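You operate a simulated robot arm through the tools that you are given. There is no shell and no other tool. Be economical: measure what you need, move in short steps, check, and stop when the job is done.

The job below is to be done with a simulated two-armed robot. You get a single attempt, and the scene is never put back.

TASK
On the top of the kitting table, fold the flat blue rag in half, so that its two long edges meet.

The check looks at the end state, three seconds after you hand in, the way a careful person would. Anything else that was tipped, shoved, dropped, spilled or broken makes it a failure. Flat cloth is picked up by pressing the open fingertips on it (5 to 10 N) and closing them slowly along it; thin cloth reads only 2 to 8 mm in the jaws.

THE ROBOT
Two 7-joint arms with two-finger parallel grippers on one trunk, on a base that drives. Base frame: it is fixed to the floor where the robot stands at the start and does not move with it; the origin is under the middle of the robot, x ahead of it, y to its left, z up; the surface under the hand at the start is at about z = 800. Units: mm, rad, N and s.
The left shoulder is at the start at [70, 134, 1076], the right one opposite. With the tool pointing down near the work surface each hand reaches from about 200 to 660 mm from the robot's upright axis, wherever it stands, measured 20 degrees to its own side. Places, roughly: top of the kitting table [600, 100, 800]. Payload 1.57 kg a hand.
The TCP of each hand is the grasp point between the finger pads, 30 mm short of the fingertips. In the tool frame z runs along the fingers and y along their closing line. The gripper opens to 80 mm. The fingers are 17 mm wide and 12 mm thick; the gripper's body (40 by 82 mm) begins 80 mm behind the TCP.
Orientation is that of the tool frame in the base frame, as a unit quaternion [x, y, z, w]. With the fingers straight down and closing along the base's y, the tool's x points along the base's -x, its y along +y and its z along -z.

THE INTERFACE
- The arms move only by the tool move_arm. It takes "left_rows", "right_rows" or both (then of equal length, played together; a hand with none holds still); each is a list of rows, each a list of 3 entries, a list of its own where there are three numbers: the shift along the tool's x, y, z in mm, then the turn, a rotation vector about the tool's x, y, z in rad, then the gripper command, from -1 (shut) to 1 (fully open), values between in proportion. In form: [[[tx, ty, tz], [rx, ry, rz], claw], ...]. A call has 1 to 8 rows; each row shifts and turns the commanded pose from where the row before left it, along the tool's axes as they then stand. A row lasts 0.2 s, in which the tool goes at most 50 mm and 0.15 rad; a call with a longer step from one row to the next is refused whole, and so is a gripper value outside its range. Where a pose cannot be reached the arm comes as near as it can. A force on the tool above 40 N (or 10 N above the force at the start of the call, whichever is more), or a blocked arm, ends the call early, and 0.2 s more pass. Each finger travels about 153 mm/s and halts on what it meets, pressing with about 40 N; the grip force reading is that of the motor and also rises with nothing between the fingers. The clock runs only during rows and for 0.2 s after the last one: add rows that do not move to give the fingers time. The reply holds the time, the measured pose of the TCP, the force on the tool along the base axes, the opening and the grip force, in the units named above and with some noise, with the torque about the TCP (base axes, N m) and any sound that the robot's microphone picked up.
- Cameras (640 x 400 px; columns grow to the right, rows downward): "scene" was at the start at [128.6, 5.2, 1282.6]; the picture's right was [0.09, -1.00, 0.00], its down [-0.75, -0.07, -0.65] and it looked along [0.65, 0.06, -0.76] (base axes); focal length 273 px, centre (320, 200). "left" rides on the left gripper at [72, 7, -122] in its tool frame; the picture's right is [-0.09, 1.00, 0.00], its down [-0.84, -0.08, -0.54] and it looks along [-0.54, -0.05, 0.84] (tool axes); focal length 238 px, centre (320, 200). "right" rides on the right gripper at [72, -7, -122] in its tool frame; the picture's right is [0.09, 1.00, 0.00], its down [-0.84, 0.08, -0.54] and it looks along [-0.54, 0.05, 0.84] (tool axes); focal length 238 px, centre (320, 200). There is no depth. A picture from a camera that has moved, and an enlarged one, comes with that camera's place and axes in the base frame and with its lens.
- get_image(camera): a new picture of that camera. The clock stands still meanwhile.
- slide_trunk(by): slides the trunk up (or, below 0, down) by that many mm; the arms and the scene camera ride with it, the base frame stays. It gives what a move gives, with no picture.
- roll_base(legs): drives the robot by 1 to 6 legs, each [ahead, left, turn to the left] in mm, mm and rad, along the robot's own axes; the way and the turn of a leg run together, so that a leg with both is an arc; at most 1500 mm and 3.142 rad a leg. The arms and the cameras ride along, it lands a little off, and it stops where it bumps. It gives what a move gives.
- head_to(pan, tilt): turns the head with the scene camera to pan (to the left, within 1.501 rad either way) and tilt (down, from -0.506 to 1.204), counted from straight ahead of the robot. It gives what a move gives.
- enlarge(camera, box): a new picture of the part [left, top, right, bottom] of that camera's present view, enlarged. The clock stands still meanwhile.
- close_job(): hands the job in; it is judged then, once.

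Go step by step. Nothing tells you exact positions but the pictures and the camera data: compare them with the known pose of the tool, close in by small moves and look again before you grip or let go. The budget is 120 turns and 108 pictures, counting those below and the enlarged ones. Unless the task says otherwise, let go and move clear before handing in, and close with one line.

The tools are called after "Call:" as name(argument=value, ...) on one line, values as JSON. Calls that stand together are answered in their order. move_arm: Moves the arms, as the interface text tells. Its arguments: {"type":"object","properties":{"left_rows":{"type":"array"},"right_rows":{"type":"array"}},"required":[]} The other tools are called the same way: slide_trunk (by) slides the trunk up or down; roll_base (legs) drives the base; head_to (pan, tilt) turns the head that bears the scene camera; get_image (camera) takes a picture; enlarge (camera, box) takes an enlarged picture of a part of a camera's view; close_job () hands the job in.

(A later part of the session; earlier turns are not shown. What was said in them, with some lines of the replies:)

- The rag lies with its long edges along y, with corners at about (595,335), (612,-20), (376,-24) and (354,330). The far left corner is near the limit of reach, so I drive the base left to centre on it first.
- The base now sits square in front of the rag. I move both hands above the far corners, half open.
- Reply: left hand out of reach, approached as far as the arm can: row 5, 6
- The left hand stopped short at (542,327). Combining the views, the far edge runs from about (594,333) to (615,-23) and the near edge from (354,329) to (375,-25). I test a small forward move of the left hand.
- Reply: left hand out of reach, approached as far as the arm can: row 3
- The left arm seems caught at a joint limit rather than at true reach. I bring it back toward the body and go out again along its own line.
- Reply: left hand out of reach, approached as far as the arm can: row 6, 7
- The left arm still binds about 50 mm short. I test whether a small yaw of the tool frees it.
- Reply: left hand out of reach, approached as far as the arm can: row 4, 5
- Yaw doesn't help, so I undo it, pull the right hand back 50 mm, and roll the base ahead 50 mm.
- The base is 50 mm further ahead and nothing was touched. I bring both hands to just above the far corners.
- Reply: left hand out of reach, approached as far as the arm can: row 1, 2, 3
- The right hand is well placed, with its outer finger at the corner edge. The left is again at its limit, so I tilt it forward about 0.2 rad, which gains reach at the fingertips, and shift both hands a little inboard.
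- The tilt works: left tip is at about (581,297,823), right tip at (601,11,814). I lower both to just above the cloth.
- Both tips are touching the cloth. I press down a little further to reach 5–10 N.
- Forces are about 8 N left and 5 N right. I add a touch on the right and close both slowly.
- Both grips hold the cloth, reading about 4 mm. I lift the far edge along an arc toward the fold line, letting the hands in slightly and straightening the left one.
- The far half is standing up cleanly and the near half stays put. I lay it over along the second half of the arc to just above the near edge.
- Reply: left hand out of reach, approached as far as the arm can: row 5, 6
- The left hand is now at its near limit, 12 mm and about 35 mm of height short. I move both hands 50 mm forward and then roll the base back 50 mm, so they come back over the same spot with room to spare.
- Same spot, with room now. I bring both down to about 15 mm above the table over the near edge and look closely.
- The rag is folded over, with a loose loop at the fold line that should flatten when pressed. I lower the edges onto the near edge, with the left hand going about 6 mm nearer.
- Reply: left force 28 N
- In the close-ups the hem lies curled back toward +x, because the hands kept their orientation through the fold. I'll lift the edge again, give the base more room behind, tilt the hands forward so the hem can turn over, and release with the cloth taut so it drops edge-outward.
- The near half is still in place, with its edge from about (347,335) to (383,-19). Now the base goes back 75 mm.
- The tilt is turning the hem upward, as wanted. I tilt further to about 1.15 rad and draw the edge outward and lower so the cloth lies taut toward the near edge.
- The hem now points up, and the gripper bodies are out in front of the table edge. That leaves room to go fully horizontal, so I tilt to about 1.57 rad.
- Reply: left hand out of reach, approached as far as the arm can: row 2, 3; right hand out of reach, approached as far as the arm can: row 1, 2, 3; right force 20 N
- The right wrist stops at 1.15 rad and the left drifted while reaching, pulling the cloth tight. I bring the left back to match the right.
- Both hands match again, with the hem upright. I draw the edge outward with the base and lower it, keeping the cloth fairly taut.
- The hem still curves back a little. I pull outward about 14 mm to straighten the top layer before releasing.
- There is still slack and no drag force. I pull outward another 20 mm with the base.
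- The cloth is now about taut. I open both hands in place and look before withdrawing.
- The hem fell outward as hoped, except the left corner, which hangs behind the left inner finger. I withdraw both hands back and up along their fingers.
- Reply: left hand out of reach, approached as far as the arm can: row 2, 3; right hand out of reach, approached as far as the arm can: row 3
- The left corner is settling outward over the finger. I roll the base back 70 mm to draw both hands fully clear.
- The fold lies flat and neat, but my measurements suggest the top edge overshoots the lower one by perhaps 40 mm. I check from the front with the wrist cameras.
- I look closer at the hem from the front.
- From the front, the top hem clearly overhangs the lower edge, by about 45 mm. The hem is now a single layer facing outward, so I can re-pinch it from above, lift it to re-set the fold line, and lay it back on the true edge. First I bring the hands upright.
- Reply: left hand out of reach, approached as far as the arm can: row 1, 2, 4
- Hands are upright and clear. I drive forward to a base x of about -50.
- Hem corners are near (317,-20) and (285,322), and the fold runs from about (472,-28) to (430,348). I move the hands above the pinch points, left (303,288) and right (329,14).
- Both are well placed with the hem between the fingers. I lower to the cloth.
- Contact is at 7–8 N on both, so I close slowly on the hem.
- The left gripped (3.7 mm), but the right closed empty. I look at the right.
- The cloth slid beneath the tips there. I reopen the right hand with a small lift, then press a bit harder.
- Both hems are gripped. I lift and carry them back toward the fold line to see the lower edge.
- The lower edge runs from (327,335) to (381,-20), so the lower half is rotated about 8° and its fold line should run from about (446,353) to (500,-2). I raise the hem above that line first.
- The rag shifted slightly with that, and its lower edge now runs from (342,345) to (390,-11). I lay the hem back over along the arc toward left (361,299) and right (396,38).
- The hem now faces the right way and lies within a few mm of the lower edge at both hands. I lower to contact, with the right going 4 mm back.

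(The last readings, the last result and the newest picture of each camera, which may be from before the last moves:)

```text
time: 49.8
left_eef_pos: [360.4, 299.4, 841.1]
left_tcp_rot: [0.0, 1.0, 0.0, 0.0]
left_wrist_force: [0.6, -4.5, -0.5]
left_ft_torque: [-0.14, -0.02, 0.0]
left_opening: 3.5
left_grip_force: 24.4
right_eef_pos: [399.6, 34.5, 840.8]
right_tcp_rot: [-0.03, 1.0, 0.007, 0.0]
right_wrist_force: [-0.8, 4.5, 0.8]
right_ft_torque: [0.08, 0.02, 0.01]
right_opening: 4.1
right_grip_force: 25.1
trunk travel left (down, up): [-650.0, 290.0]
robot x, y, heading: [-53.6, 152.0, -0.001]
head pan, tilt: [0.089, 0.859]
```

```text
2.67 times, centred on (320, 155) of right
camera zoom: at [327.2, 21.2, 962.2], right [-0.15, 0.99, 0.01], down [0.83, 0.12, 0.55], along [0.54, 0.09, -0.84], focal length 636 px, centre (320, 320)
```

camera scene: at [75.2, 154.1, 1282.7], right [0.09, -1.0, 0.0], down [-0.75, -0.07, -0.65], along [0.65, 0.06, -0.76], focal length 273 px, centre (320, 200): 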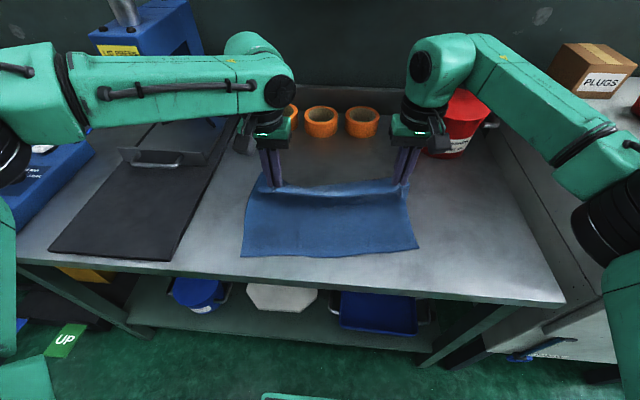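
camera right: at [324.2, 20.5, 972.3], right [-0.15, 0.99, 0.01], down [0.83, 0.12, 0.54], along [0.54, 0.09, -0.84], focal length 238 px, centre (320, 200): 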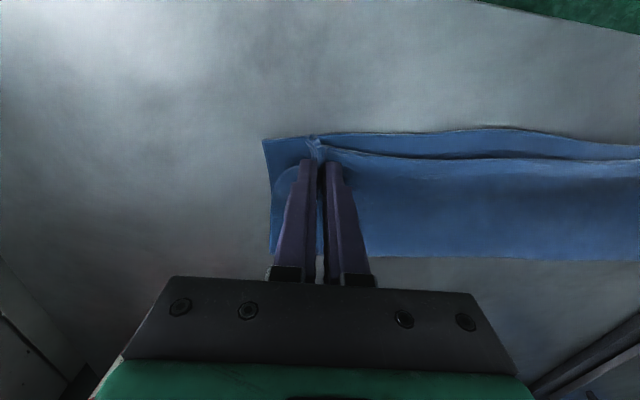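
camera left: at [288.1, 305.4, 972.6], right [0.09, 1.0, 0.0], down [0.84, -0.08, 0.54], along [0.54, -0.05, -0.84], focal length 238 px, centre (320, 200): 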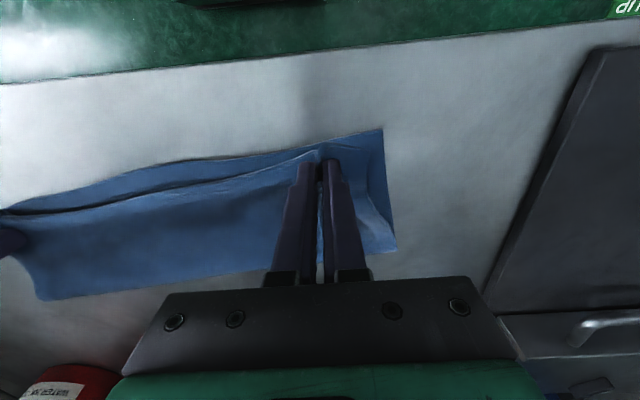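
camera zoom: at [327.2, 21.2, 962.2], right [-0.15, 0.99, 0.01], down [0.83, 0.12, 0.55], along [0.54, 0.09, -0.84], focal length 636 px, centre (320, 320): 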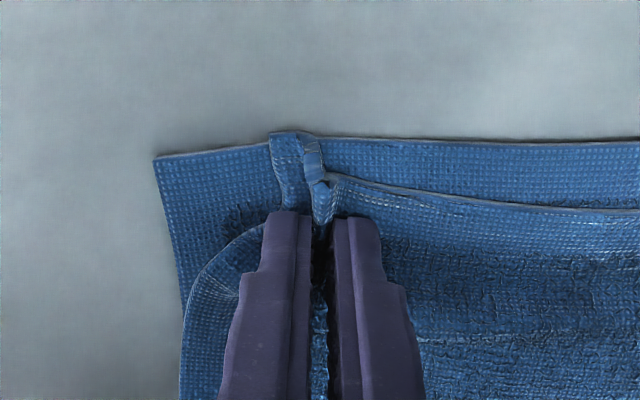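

Nearly aligned: the hem sits about 8–10 mm inside the lower edge. I shift both 6 mm outward, press lightly, and open slowly to spread the gathered cloth.

Call:
move_arm(left_rows=[[[6, 0, 0], [0, 0, 0], -1], [[0, 0, 2.5], [0, 0, 0], -1], [[0, 0, 0], [0, 0, 0], -0.9], [[0, 0, 0], [0, 0, 0], -0.75], [[0, 0, 0], [0, 0, 0], -0.6], [[0, 0, 0], [0, 0, 0], -0.45], [[0, 0, 0], [0, 0, 0], -0.3], [[0, 0, 0], [0, 0, 0], -0.3]], right_rows=[[[6, 0, 0], [0, 0, 0], -1], [[0, 0, 2.5], [0, 0, 0], -1], [[0, 0, 0], [0, 0, 0], -0.9], [[0, 0, 0], [0, 0, 0], -0.75], [[0, 0, 0], [0, 0, 0], -0.6], [[0, 0, 0], [0, 0, 0], -0.45], [[0, 0, 0], [0, 0, 0], -0.3], [[0, 0, 0], [0, 0, 0], -0.3]])

Call:
get_image(camera="left")

Call:
get_image(camera="right")

```text
time: 51.6
left_eef_pos: [353.7, 299.0, 838.9]
left_tcp_rot: [0.0, 1.0, 0.0, 0.0]
left_wrist_force: [-0.4, 0.9, 2.1]
left_ft_torque: [-0.01, 0.03, -0.02]
left_opening: 27.2
left_grip_force: 0.0
right_eef_pos: [392.8, 33.4, 838.8]
right_tcp_rot: [-0.029, 1.0, 0.007, 0.001]
right_wrist_force: [0.4, -0.8, 1.4]
right_ft_torque: [-0.01, 0.0, 0.01]
right_opening: 26.8
right_grip_force: 0.1
trunk travel left (down, up): [-650.0, 290.0]
robot x, y, heading: [-54.4, 150.6, 0.001]
head pan, tilt: [0.089, 0.859]
```

```text
44 pictures are left
camera left: at [281.9, 305.1, 960.4], right [0.09, 1.0, 0.0], down [0.84, -0.08, 0.54], along [0.54, -0.05, -0.84], focal length 238 px, centre (320, 200)
```

left: 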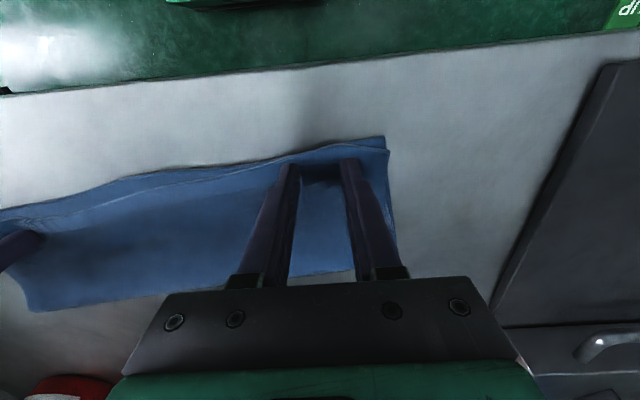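

```text
43 pictures are left
camera right: at [321.1, 20.7, 959.6], right [-0.15, 0.99, 0.01], down [0.83, 0.12, 0.55], along [0.54, 0.09, -0.84], focal length 238 px, centre (320, 200)
```

right: 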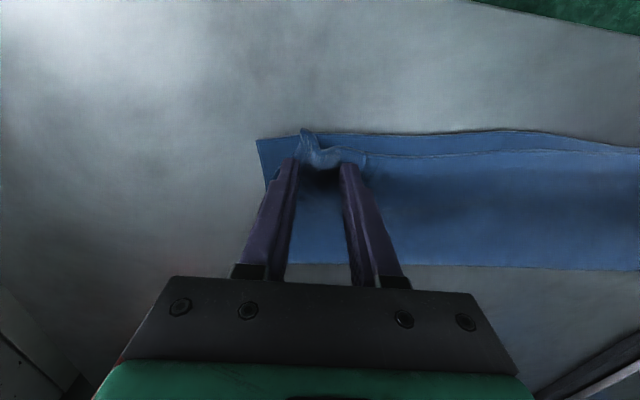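

Both are released in place, with a small wrinkle left at the right corner. I lift straight up slowly and look.

Call:
move_arm(left_rows=[[[0, 0, -8], [0, 0, 0], -0.3], [[0, 0, -15], [0, 0, 0], -0.3], [[0, 0, -25], [0, 0, 0], -0.3], [[0, 0, -25], [0, 0, 0], -0.3], [[0, 0, 0], [0, 0, 0], -0.3]], right_rows=[[[0, 0, -8], [0, 0, 0], -0.3], [[0, 0, -15], [0, 0, 0], -0.3], [[0, 0, -25], [0, 0, 0], -0.3], [[0, 0, -25], [0, 0, 0], -0.3], [[0, 0, 0], [0, 0, 0], -0.3]])

Call:
get_image(camera="left")

Call:
get_image(camera="right")

Call:
enlarge(camera="scene", box=[200, 150, 460, 312])

```text
time: 52.8
left_eef_pos: [354.5, 299.3, 913.2]
left_tcp_rot: [-0.001, 1.0, 0.001, 0.0]
left_wrist_force: [0.7, 0.0, -0.1]
left_ft_torque: [0.02, -0.01, 0.0]
left_opening: 28.1
left_grip_force: 0.0
right_eef_pos: [394.8, 30.9, 911.9]
right_tcp_rot: [-0.03, 1.0, 0.007, 0.001]
right_wrist_force: [0.0, -0.4, -0.1]
right_ft_torque: [0.03, 0.03, -0.01]
right_opening: 28.0
right_grip_force: 0.0
trunk travel left (down, up): [-650.0, 290.0]
robot x, y, heading: [-52.2, 148.8, 0.001]
head pan, tilt: [0.089, 0.859]
```

```text
42 pictures are left
camera left: at [283.0, 305.4, 1033.6], right [0.09, 1.0, 0.0], down [0.84, -0.08, 0.54], along [0.54, -0.05, -0.84], focal length 238 px, centre (320, 200)
```

left: 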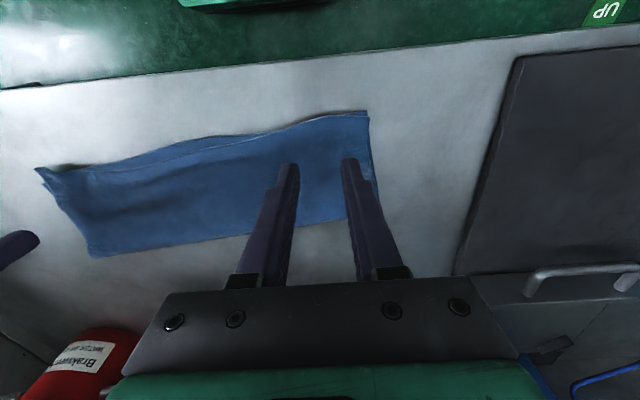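

```text
41 pictures are left
camera right: at [322.1, 19.0, 1033.2], right [-0.15, 0.99, 0.01], down [0.83, 0.12, 0.54], along [0.54, 0.09, -0.84], focal length 238 px, centre (320, 200)
```

right: 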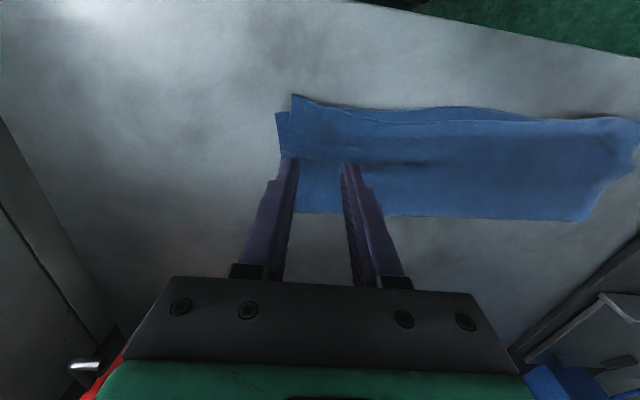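

```text
2.46 times, centred on (330, 231) of scene
camera zoom: at [77.0, 154.5, 1282.5], right [0.09, -1.0, 0.0], down [-0.75, -0.07, -0.65], along [0.65, 0.06, -0.76], focal length 673 px, centre (295, 124)
```

zoom: 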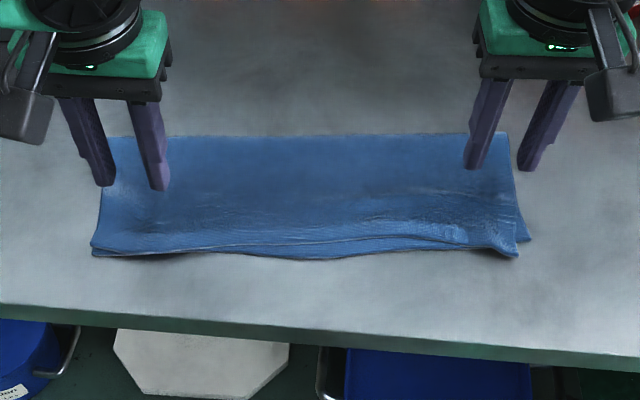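

The edges nearly coincide, apart from a small wrinkle and about 12 mm of overhang at the right corner. I move the hands aside to look clearly.

Call:
move_arm(left_rows=[[[-15, 40, -20], [0, 0, 0], -0.3], [[-15, 40, 0], [0, 0, 0], -0.3], [[0, 0, 0], [0, 0, 0], -0.3]], right_rows=[[[-15, -40, -20], [0, 0, 0], -0.3], [[-15, -40, 0], [0, 0, 0], -0.3], [[0, 0, 0], [0, 0, 0], -0.3]])

Call:
enlarge(camera="scene", box=[220, 180, 430, 311])

Call:
enlarge(camera="right", box=[280, 50, 640, 275])

```text
time: 53.6
left_eef_pos: [384.1, 379.8, 933.7]
left_tcp_rot: [0.001, 1.0, 0.0, 0.0]
left_wrist_force: [-0.3, 1.0, -0.5]
left_ft_torque: [-0.01, -0.02, 0.02]
left_opening: 28.2
left_grip_force: 0.1
right_eef_pos: [427.3, -46.5, 929.5]
right_tcp_rot: [-0.03, 1.0, 0.007, 0.001]
right_wrist_force: [0.0, -0.9, -0.2]
right_ft_torque: [0.0, -0.02, 0.02]
right_opening: 28.1
right_grip_force: 0.0
trunk travel left (down, up): [-650.0, 290.0]
robot x, y, heading: [-54.4, 149.5, 0.002]
head pan, tilt: [0.089, 0.859]
```

```text
3.05 times, centred on (325, 246) of scene
camera zoom: at [76.1, 154.5, 1282.6], right [0.09, -1.0, 0.0], down [-0.75, -0.07, -0.65], along [0.65, 0.06, -0.76], focal length 833 px, centre (305, 61)
```

zoom: 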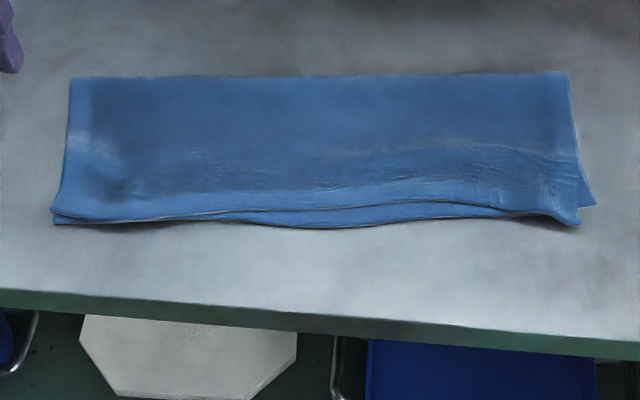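

```text
1.78 times, centred on (460, 162) of right
camera zoom: at [354.9, -59.1, 1051.0], right [-0.15, 0.99, 0.01], down [0.83, 0.12, 0.54], along [0.54, 0.09, -0.84], focal length 424 px, centre (71, 267)
```

zoom: 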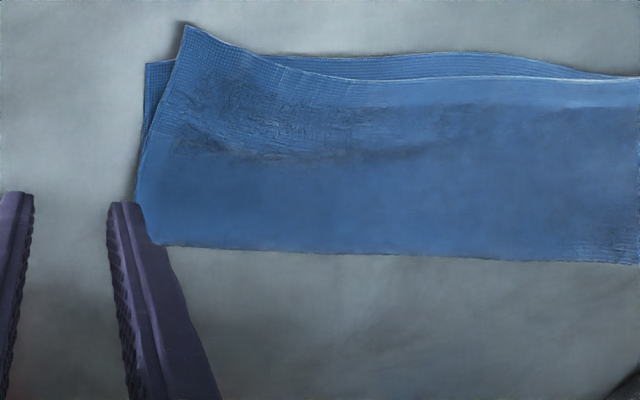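

Good overall: the left end meets, and only the top right corner overshoots by about 18 mm, crossing the lower edge at y≈45. I re-pinch just that overhanging single layer and set it back a little.

Call:
move_arm(right_rows=[[[18.3, 23.2, 27], [0, 0, 0.03], -0.4], [[18.3, 23.2, 27], [0, 0, 0.03], -0.4], [[18.3, 23.2, 27], [0, 0, 0], -0.4], [[0, 0, 0], [0, 0, 0], -0.4]])

Call:
enlarge(camera="right", box=[220, 90, 420, 215])

```text
time: 54.6
left_eef_pos: [383.8, 378.2, 932.4]
left_tcp_rot: [-0.001, 1.0, -0.001, 0.0]
left_wrist_force: [0.6, 0.0, 0.5]
left_ft_torque: [-0.01, -0.01, 0.02]
left_opening: 28.2
left_grip_force: 0.1
right_eef_pos: [370.0, 23.2, 850.7]
right_tcp_rot: [0.001, 1.0, 0.007, 0.001]
right_wrist_force: [1.3, 0.4, -0.8]
right_ft_torque: [0.01, -0.01, -0.01]
right_opening: 24.1
right_grip_force: 0.0
trunk travel left (down, up): [-650.0, 290.0]
robot x, y, heading: [-51.3, 147.7, 0.0]
head pan, tilt: [0.089, 0.859]
```

```text
3.20 times, centred on (320, 152) of right
camera zoom: at [297.7, 14.4, 970.6], right [-0.09, 1.0, 0.01], down [0.84, 0.07, 0.54], along [0.54, 0.06, -0.84], focal length 763 px, centre (320, 352)
```

zoom: 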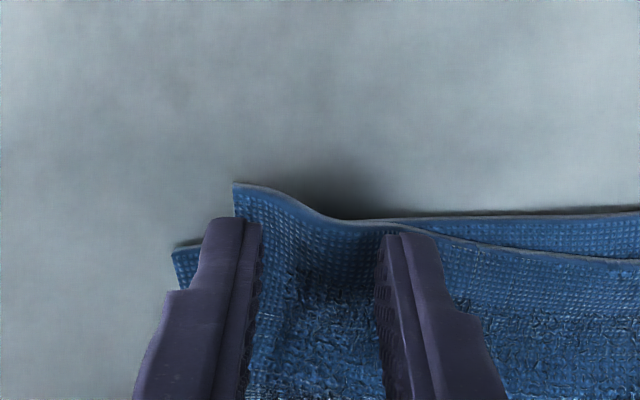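

Call:
move_arm(right_rows=[[[0, -4, 6], [0, 0, 0], -0.4], [[0, 0, 6], [0, 0, 0], -0.4], [[0, 0, 2], [0, 0, 0], -0.4], [[0, 0, 0], [0, 0, 0], -0.4]])

```text
time: 55.6
left_eef_pos: [383.9, 378.5, 933.3]
left_tcp_rot: [0.0, 1.0, 0.0, 0.0]
left_wrist_force: [0.4, 0.0, 0.5]
left_ft_torque: [0.01, 0.0, 0.0]
left_opening: 28.3
left_grip_force: 0.0
right_eef_pos: [369.8, 19.6, 835.9]
right_tcp_rot: [0.001, 1.0, 0.008, 0.0]
right_wrist_force: [0.4, -0.4, 3.9]
right_ft_torque: [0.04, -0.01, 0.01]
right_opening: 24.0
right_grip_force: 0.0
trunk travel left (down, up): [-650.0, 290.0]
robot x, y, heading: [-58.0, 150.7, -0.001]
head pan, tilt: [0.089, 0.859]
```

Contact at 4 N. I press slightly more and close.

Call:
move_arm(right_rows=[[[0, 0, 1], [0, 0, 0], -0.4], [[0, 0, 0], [0, 0, 0], -0.5], [[0, 0, 0], [0, 0, 0], -0.6], [[0, 0, 0], [0, 0, 0], -0.7], [[0, 0, 0], [0, 0, 0], -0.8], [[0, 0, 0], [0, 0, 0], -0.9], [[0, 0, 0], [0, 0, 0], -1], [[0, 0, 0], [0, 0, 0], -1]])

Call:
enlarge(camera="right", box=[220, 90, 420, 215])

```text
time: 57.4
left_eef_pos: [383.9, 379.0, 933.2]
left_tcp_rot: [0.0, 1.0, 0.0, 0.0]
left_wrist_force: [-1.3, 0.1, -0.7]
left_ft_torque: [-0.02, 0.0, -0.02]
left_opening: 28.1
left_grip_force: 0.0
right_eef_pos: [371.1, 18.9, 836.5]
right_tcp_rot: [0.001, 1.0, 0.007, 0.001]
right_wrist_force: [0.1, -0.4, 6.7]
right_ft_torque: [0.07, -0.06, -0.01]
right_opening: 3.7
right_grip_force: 24.7
trunk travel left (down, up): [-650.0, 290.0]
robot x, y, heading: [-52.3, 150.2, -0.006]
head pan, tilt: [0.089, 0.859]
```

```text
3.20 times, centred on (320, 152) of right
camera zoom: at [297.6, 10.7, 957.0], right [-0.09, 1.0, 0.01], down [0.84, 0.07, 0.54], along [0.54, 0.06, -0.84], focal length 763 px, centre (320, 352)
```

zoom: 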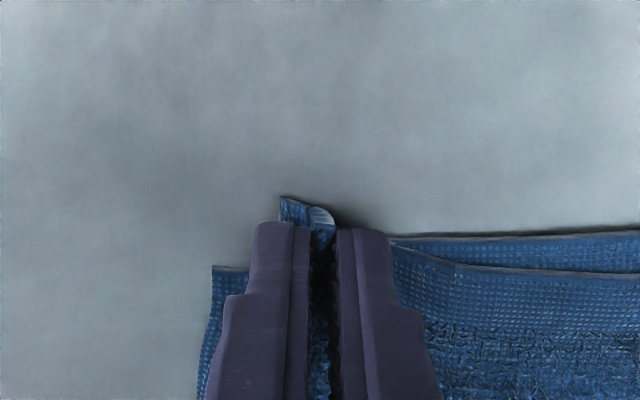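

Only the top layer is in the jaws. I lift it 12 mm, set it back 15 mm in x and 12 mm outward, lower, and reopen.

Call:
move_arm(right_rows=[[[0, 0, -12], [0, 0, 0], -1], [[-8, -6, -2], [0, 0, 0], -1], [[-7, -6, 0], [0, 0, 0], -1], [[0, 0, 5], [0, 0, 0], -1], [[0, 0, 5], [0, 0, 0], -1], [[0, 0, 0], [0, 0, 0], -1]])

Call:
get_image(camera="right")

```text
time: 58.8
left_eef_pos: [384.4, 379.4, 933.3]
left_tcp_rot: [0.0, 1.0, 0.0, 0.001]
left_wrist_force: [-0.7, 1.5, -0.6]
left_ft_torque: [-0.03, -0.01, 0.0]
left_opening: 27.9
left_grip_force: 0.0
right_eef_pos: [384.5, 5.9, 839.3]
right_tcp_rot: [0.0, 1.0, 0.007, 0.001]
right_wrist_force: [0.0, 0.7, 0.7]
right_ft_torque: [-0.04, 0.01, 0.04]
right_opening: 3.7
right_grip_force: 24.9
trunk travel left (down, up): [-650.0, 290.0]
robot x, y, heading: [-54.9, 148.4, -0.001]
head pan, tilt: [0.089, 0.859]
```

```text
35 pictures are left
camera right: at [313.4, -1.8, 960.3], right [-0.09, 1.0, 0.01], down [0.84, 0.07, 0.54], along [0.54, 0.06, -0.84], focal length 238 px, centre (320, 200)
```

right: 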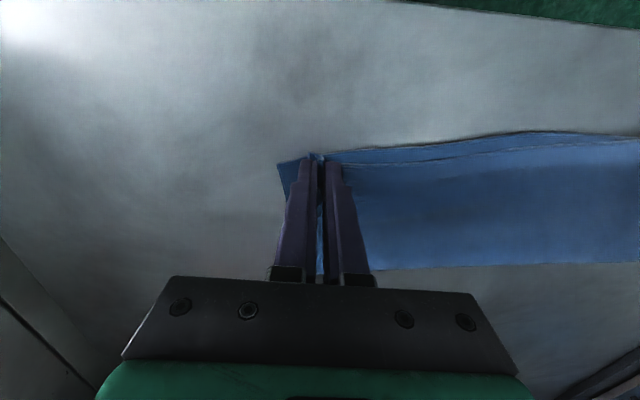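

The hem now lines up along the lower edge. I open slowly with light contact, then lift off.

Call:
move_arm(right_rows=[[[0, 0, 1.5], [0, 0, 0], -1], [[0, 0, 0], [0, 0, 0], -0.85], [[0, 0, 0], [0, 0, 0], -0.7], [[0, 0, 0], [0, 0, 0], -0.55], [[0, 0, 0], [0, 0, 0], -0.4], [[0, 0, 0], [0, 0, 0], -0.4]])

Call:
move_arm(right_rows=[[[0, 0, -8], [0, 0, 0], -0.4], [[0, 0, -20], [0, 0, 0], -0.4], [[0, 0, -30], [0, 0, 0], -0.4], [[-15, -35, -20], [0, 0, 0], -0.4], [[-15, -35, 0], [0, 0, 0], -0.4], [[0, 0, 0], [0, 0, 0], -0.4]])

Call:
enlarge(camera="scene", box=[220, 180, 430, 311])

Call:
enlarge(camera="right", box=[280, 50, 640, 275])

Call:
get_image(camera="scene")

```text
time: 60.2
left_eef_pos: [383.5, 379.5, 932.8]
left_tcp_rot: [0.001, 1.0, 0.0, 0.001]
left_wrist_force: [-0.7, -0.1, -1.2]
left_ft_torque: [0.0, -0.03, 0.03]
left_opening: 28.2
left_grip_force: 0.0
right_eef_pos: [385.7, 6.8, 837.6]
right_tcp_rot: [0.001, 1.0, 0.007, 0.001]
right_wrist_force: [-0.2, 0.1, 1.9]
right_ft_torque: [0.0, 0.0, 0.01]
right_opening: 23.5
right_grip_force: 0.1
trunk travel left (down, up): [-650.0, 290.0]
robot x, y, heading: [-49.7, 149.9, -0.003]
head pan, tilt: [0.089, 0.859]
```

```text
time: 61.6
left_eef_pos: [384.6, 379.1, 932.0]
left_tcp_rot: [0.0, 1.0, 0.001, 0.0]
left_wrist_force: [0.3, 0.3, -0.3]
left_ft_torque: [-0.05, -0.01, -0.01]
left_opening: 28.0
left_grip_force: 0.0
right_eef_pos: [416.3, -64.9, 914.6]
right_tcp_rot: [0.001, 1.0, 0.007, 0.002]
right_wrist_force: [-0.4, 0.4, 0.5]
right_ft_torque: [-0.02, 0.04, 0.01]
right_opening: 23.7
right_grip_force: 0.1
trunk travel left (down, up): [-650.0, 290.0]
robot x, y, heading: [-53.0, 150.0, -0.003]
head pan, tilt: [0.089, 0.859]
```

```text
3.05 times, centred on (325, 246) of scene
camera zoom: at [76.3, 155.4, 1282.6], right [0.09, -1.0, 0.0], down [-0.75, -0.07, -0.65], along [0.65, 0.06, -0.76], focal length 833 px, centre (305, 61)
```

zoom: 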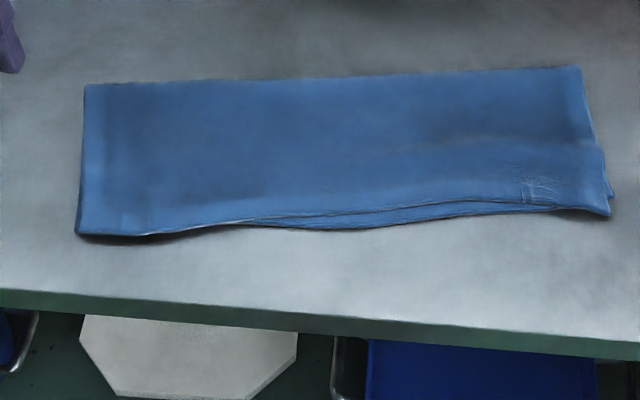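

```text
1.78 times, centred on (460, 162) of right
camera zoom: at [343.9, -73.1, 1035.4], right [-0.09, 1.0, 0.01], down [0.84, 0.07, 0.54], along [0.54, 0.06, -0.84], focal length 424 px, centre (71, 267)
```

zoom: 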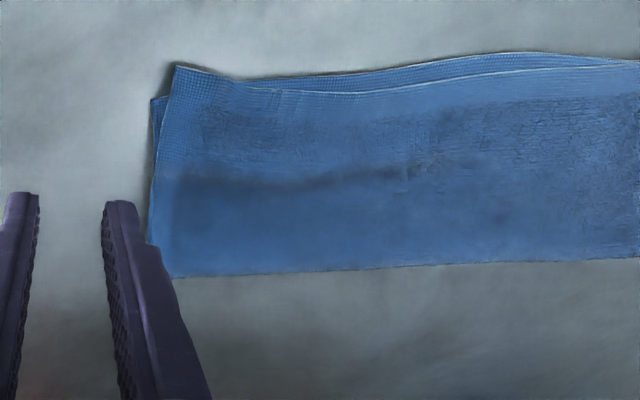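

```text
32 pictures are left
camera scene: at [76.3, 155.4, 1282.6], right [0.09, -1.0, 0.0], down [-0.75, -0.07, -0.65], along [0.65, 0.06, -0.76], focal length 273 px, centre (320, 200)
```

scene: 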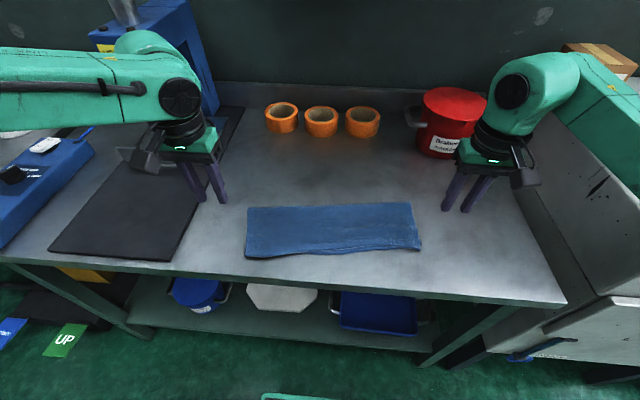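

The right corner is now close, within a few mm. I check the left end with the left wrist camera.

Call:
enlarge(camera="left", box=[60, 50, 360, 237])

```text
2.13 times, centred on (210, 144) of left
camera zoom: at [312.4, 385.9, 1054.0], right [0.09, 1.0, 0.0], down [0.84, -0.08, 0.54], along [0.54, -0.05, -0.84], focal length 508 px, centre (555, 320)
```

zoom: 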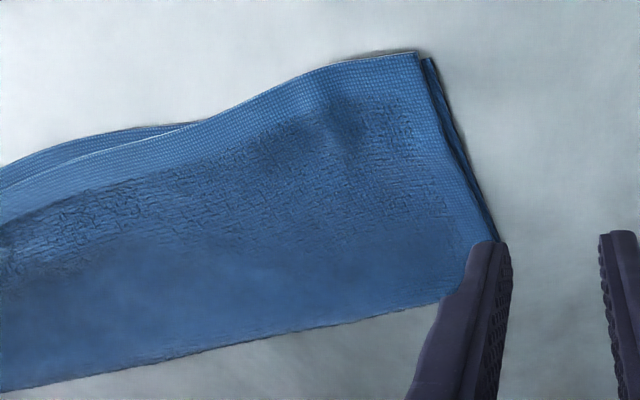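

The rag is folded in half on the table top with its long edges meeting to within about 10 mm, and both hands are clear with nothing else disturbed.

Call:
close_job()

```text
The job is handed in.
```

The blue rag is folded in half on the kitting table with its long edges meeting to within about 10 mm. It now lies turned about 8° from where it started, and both hands are clear with nothing else touched.
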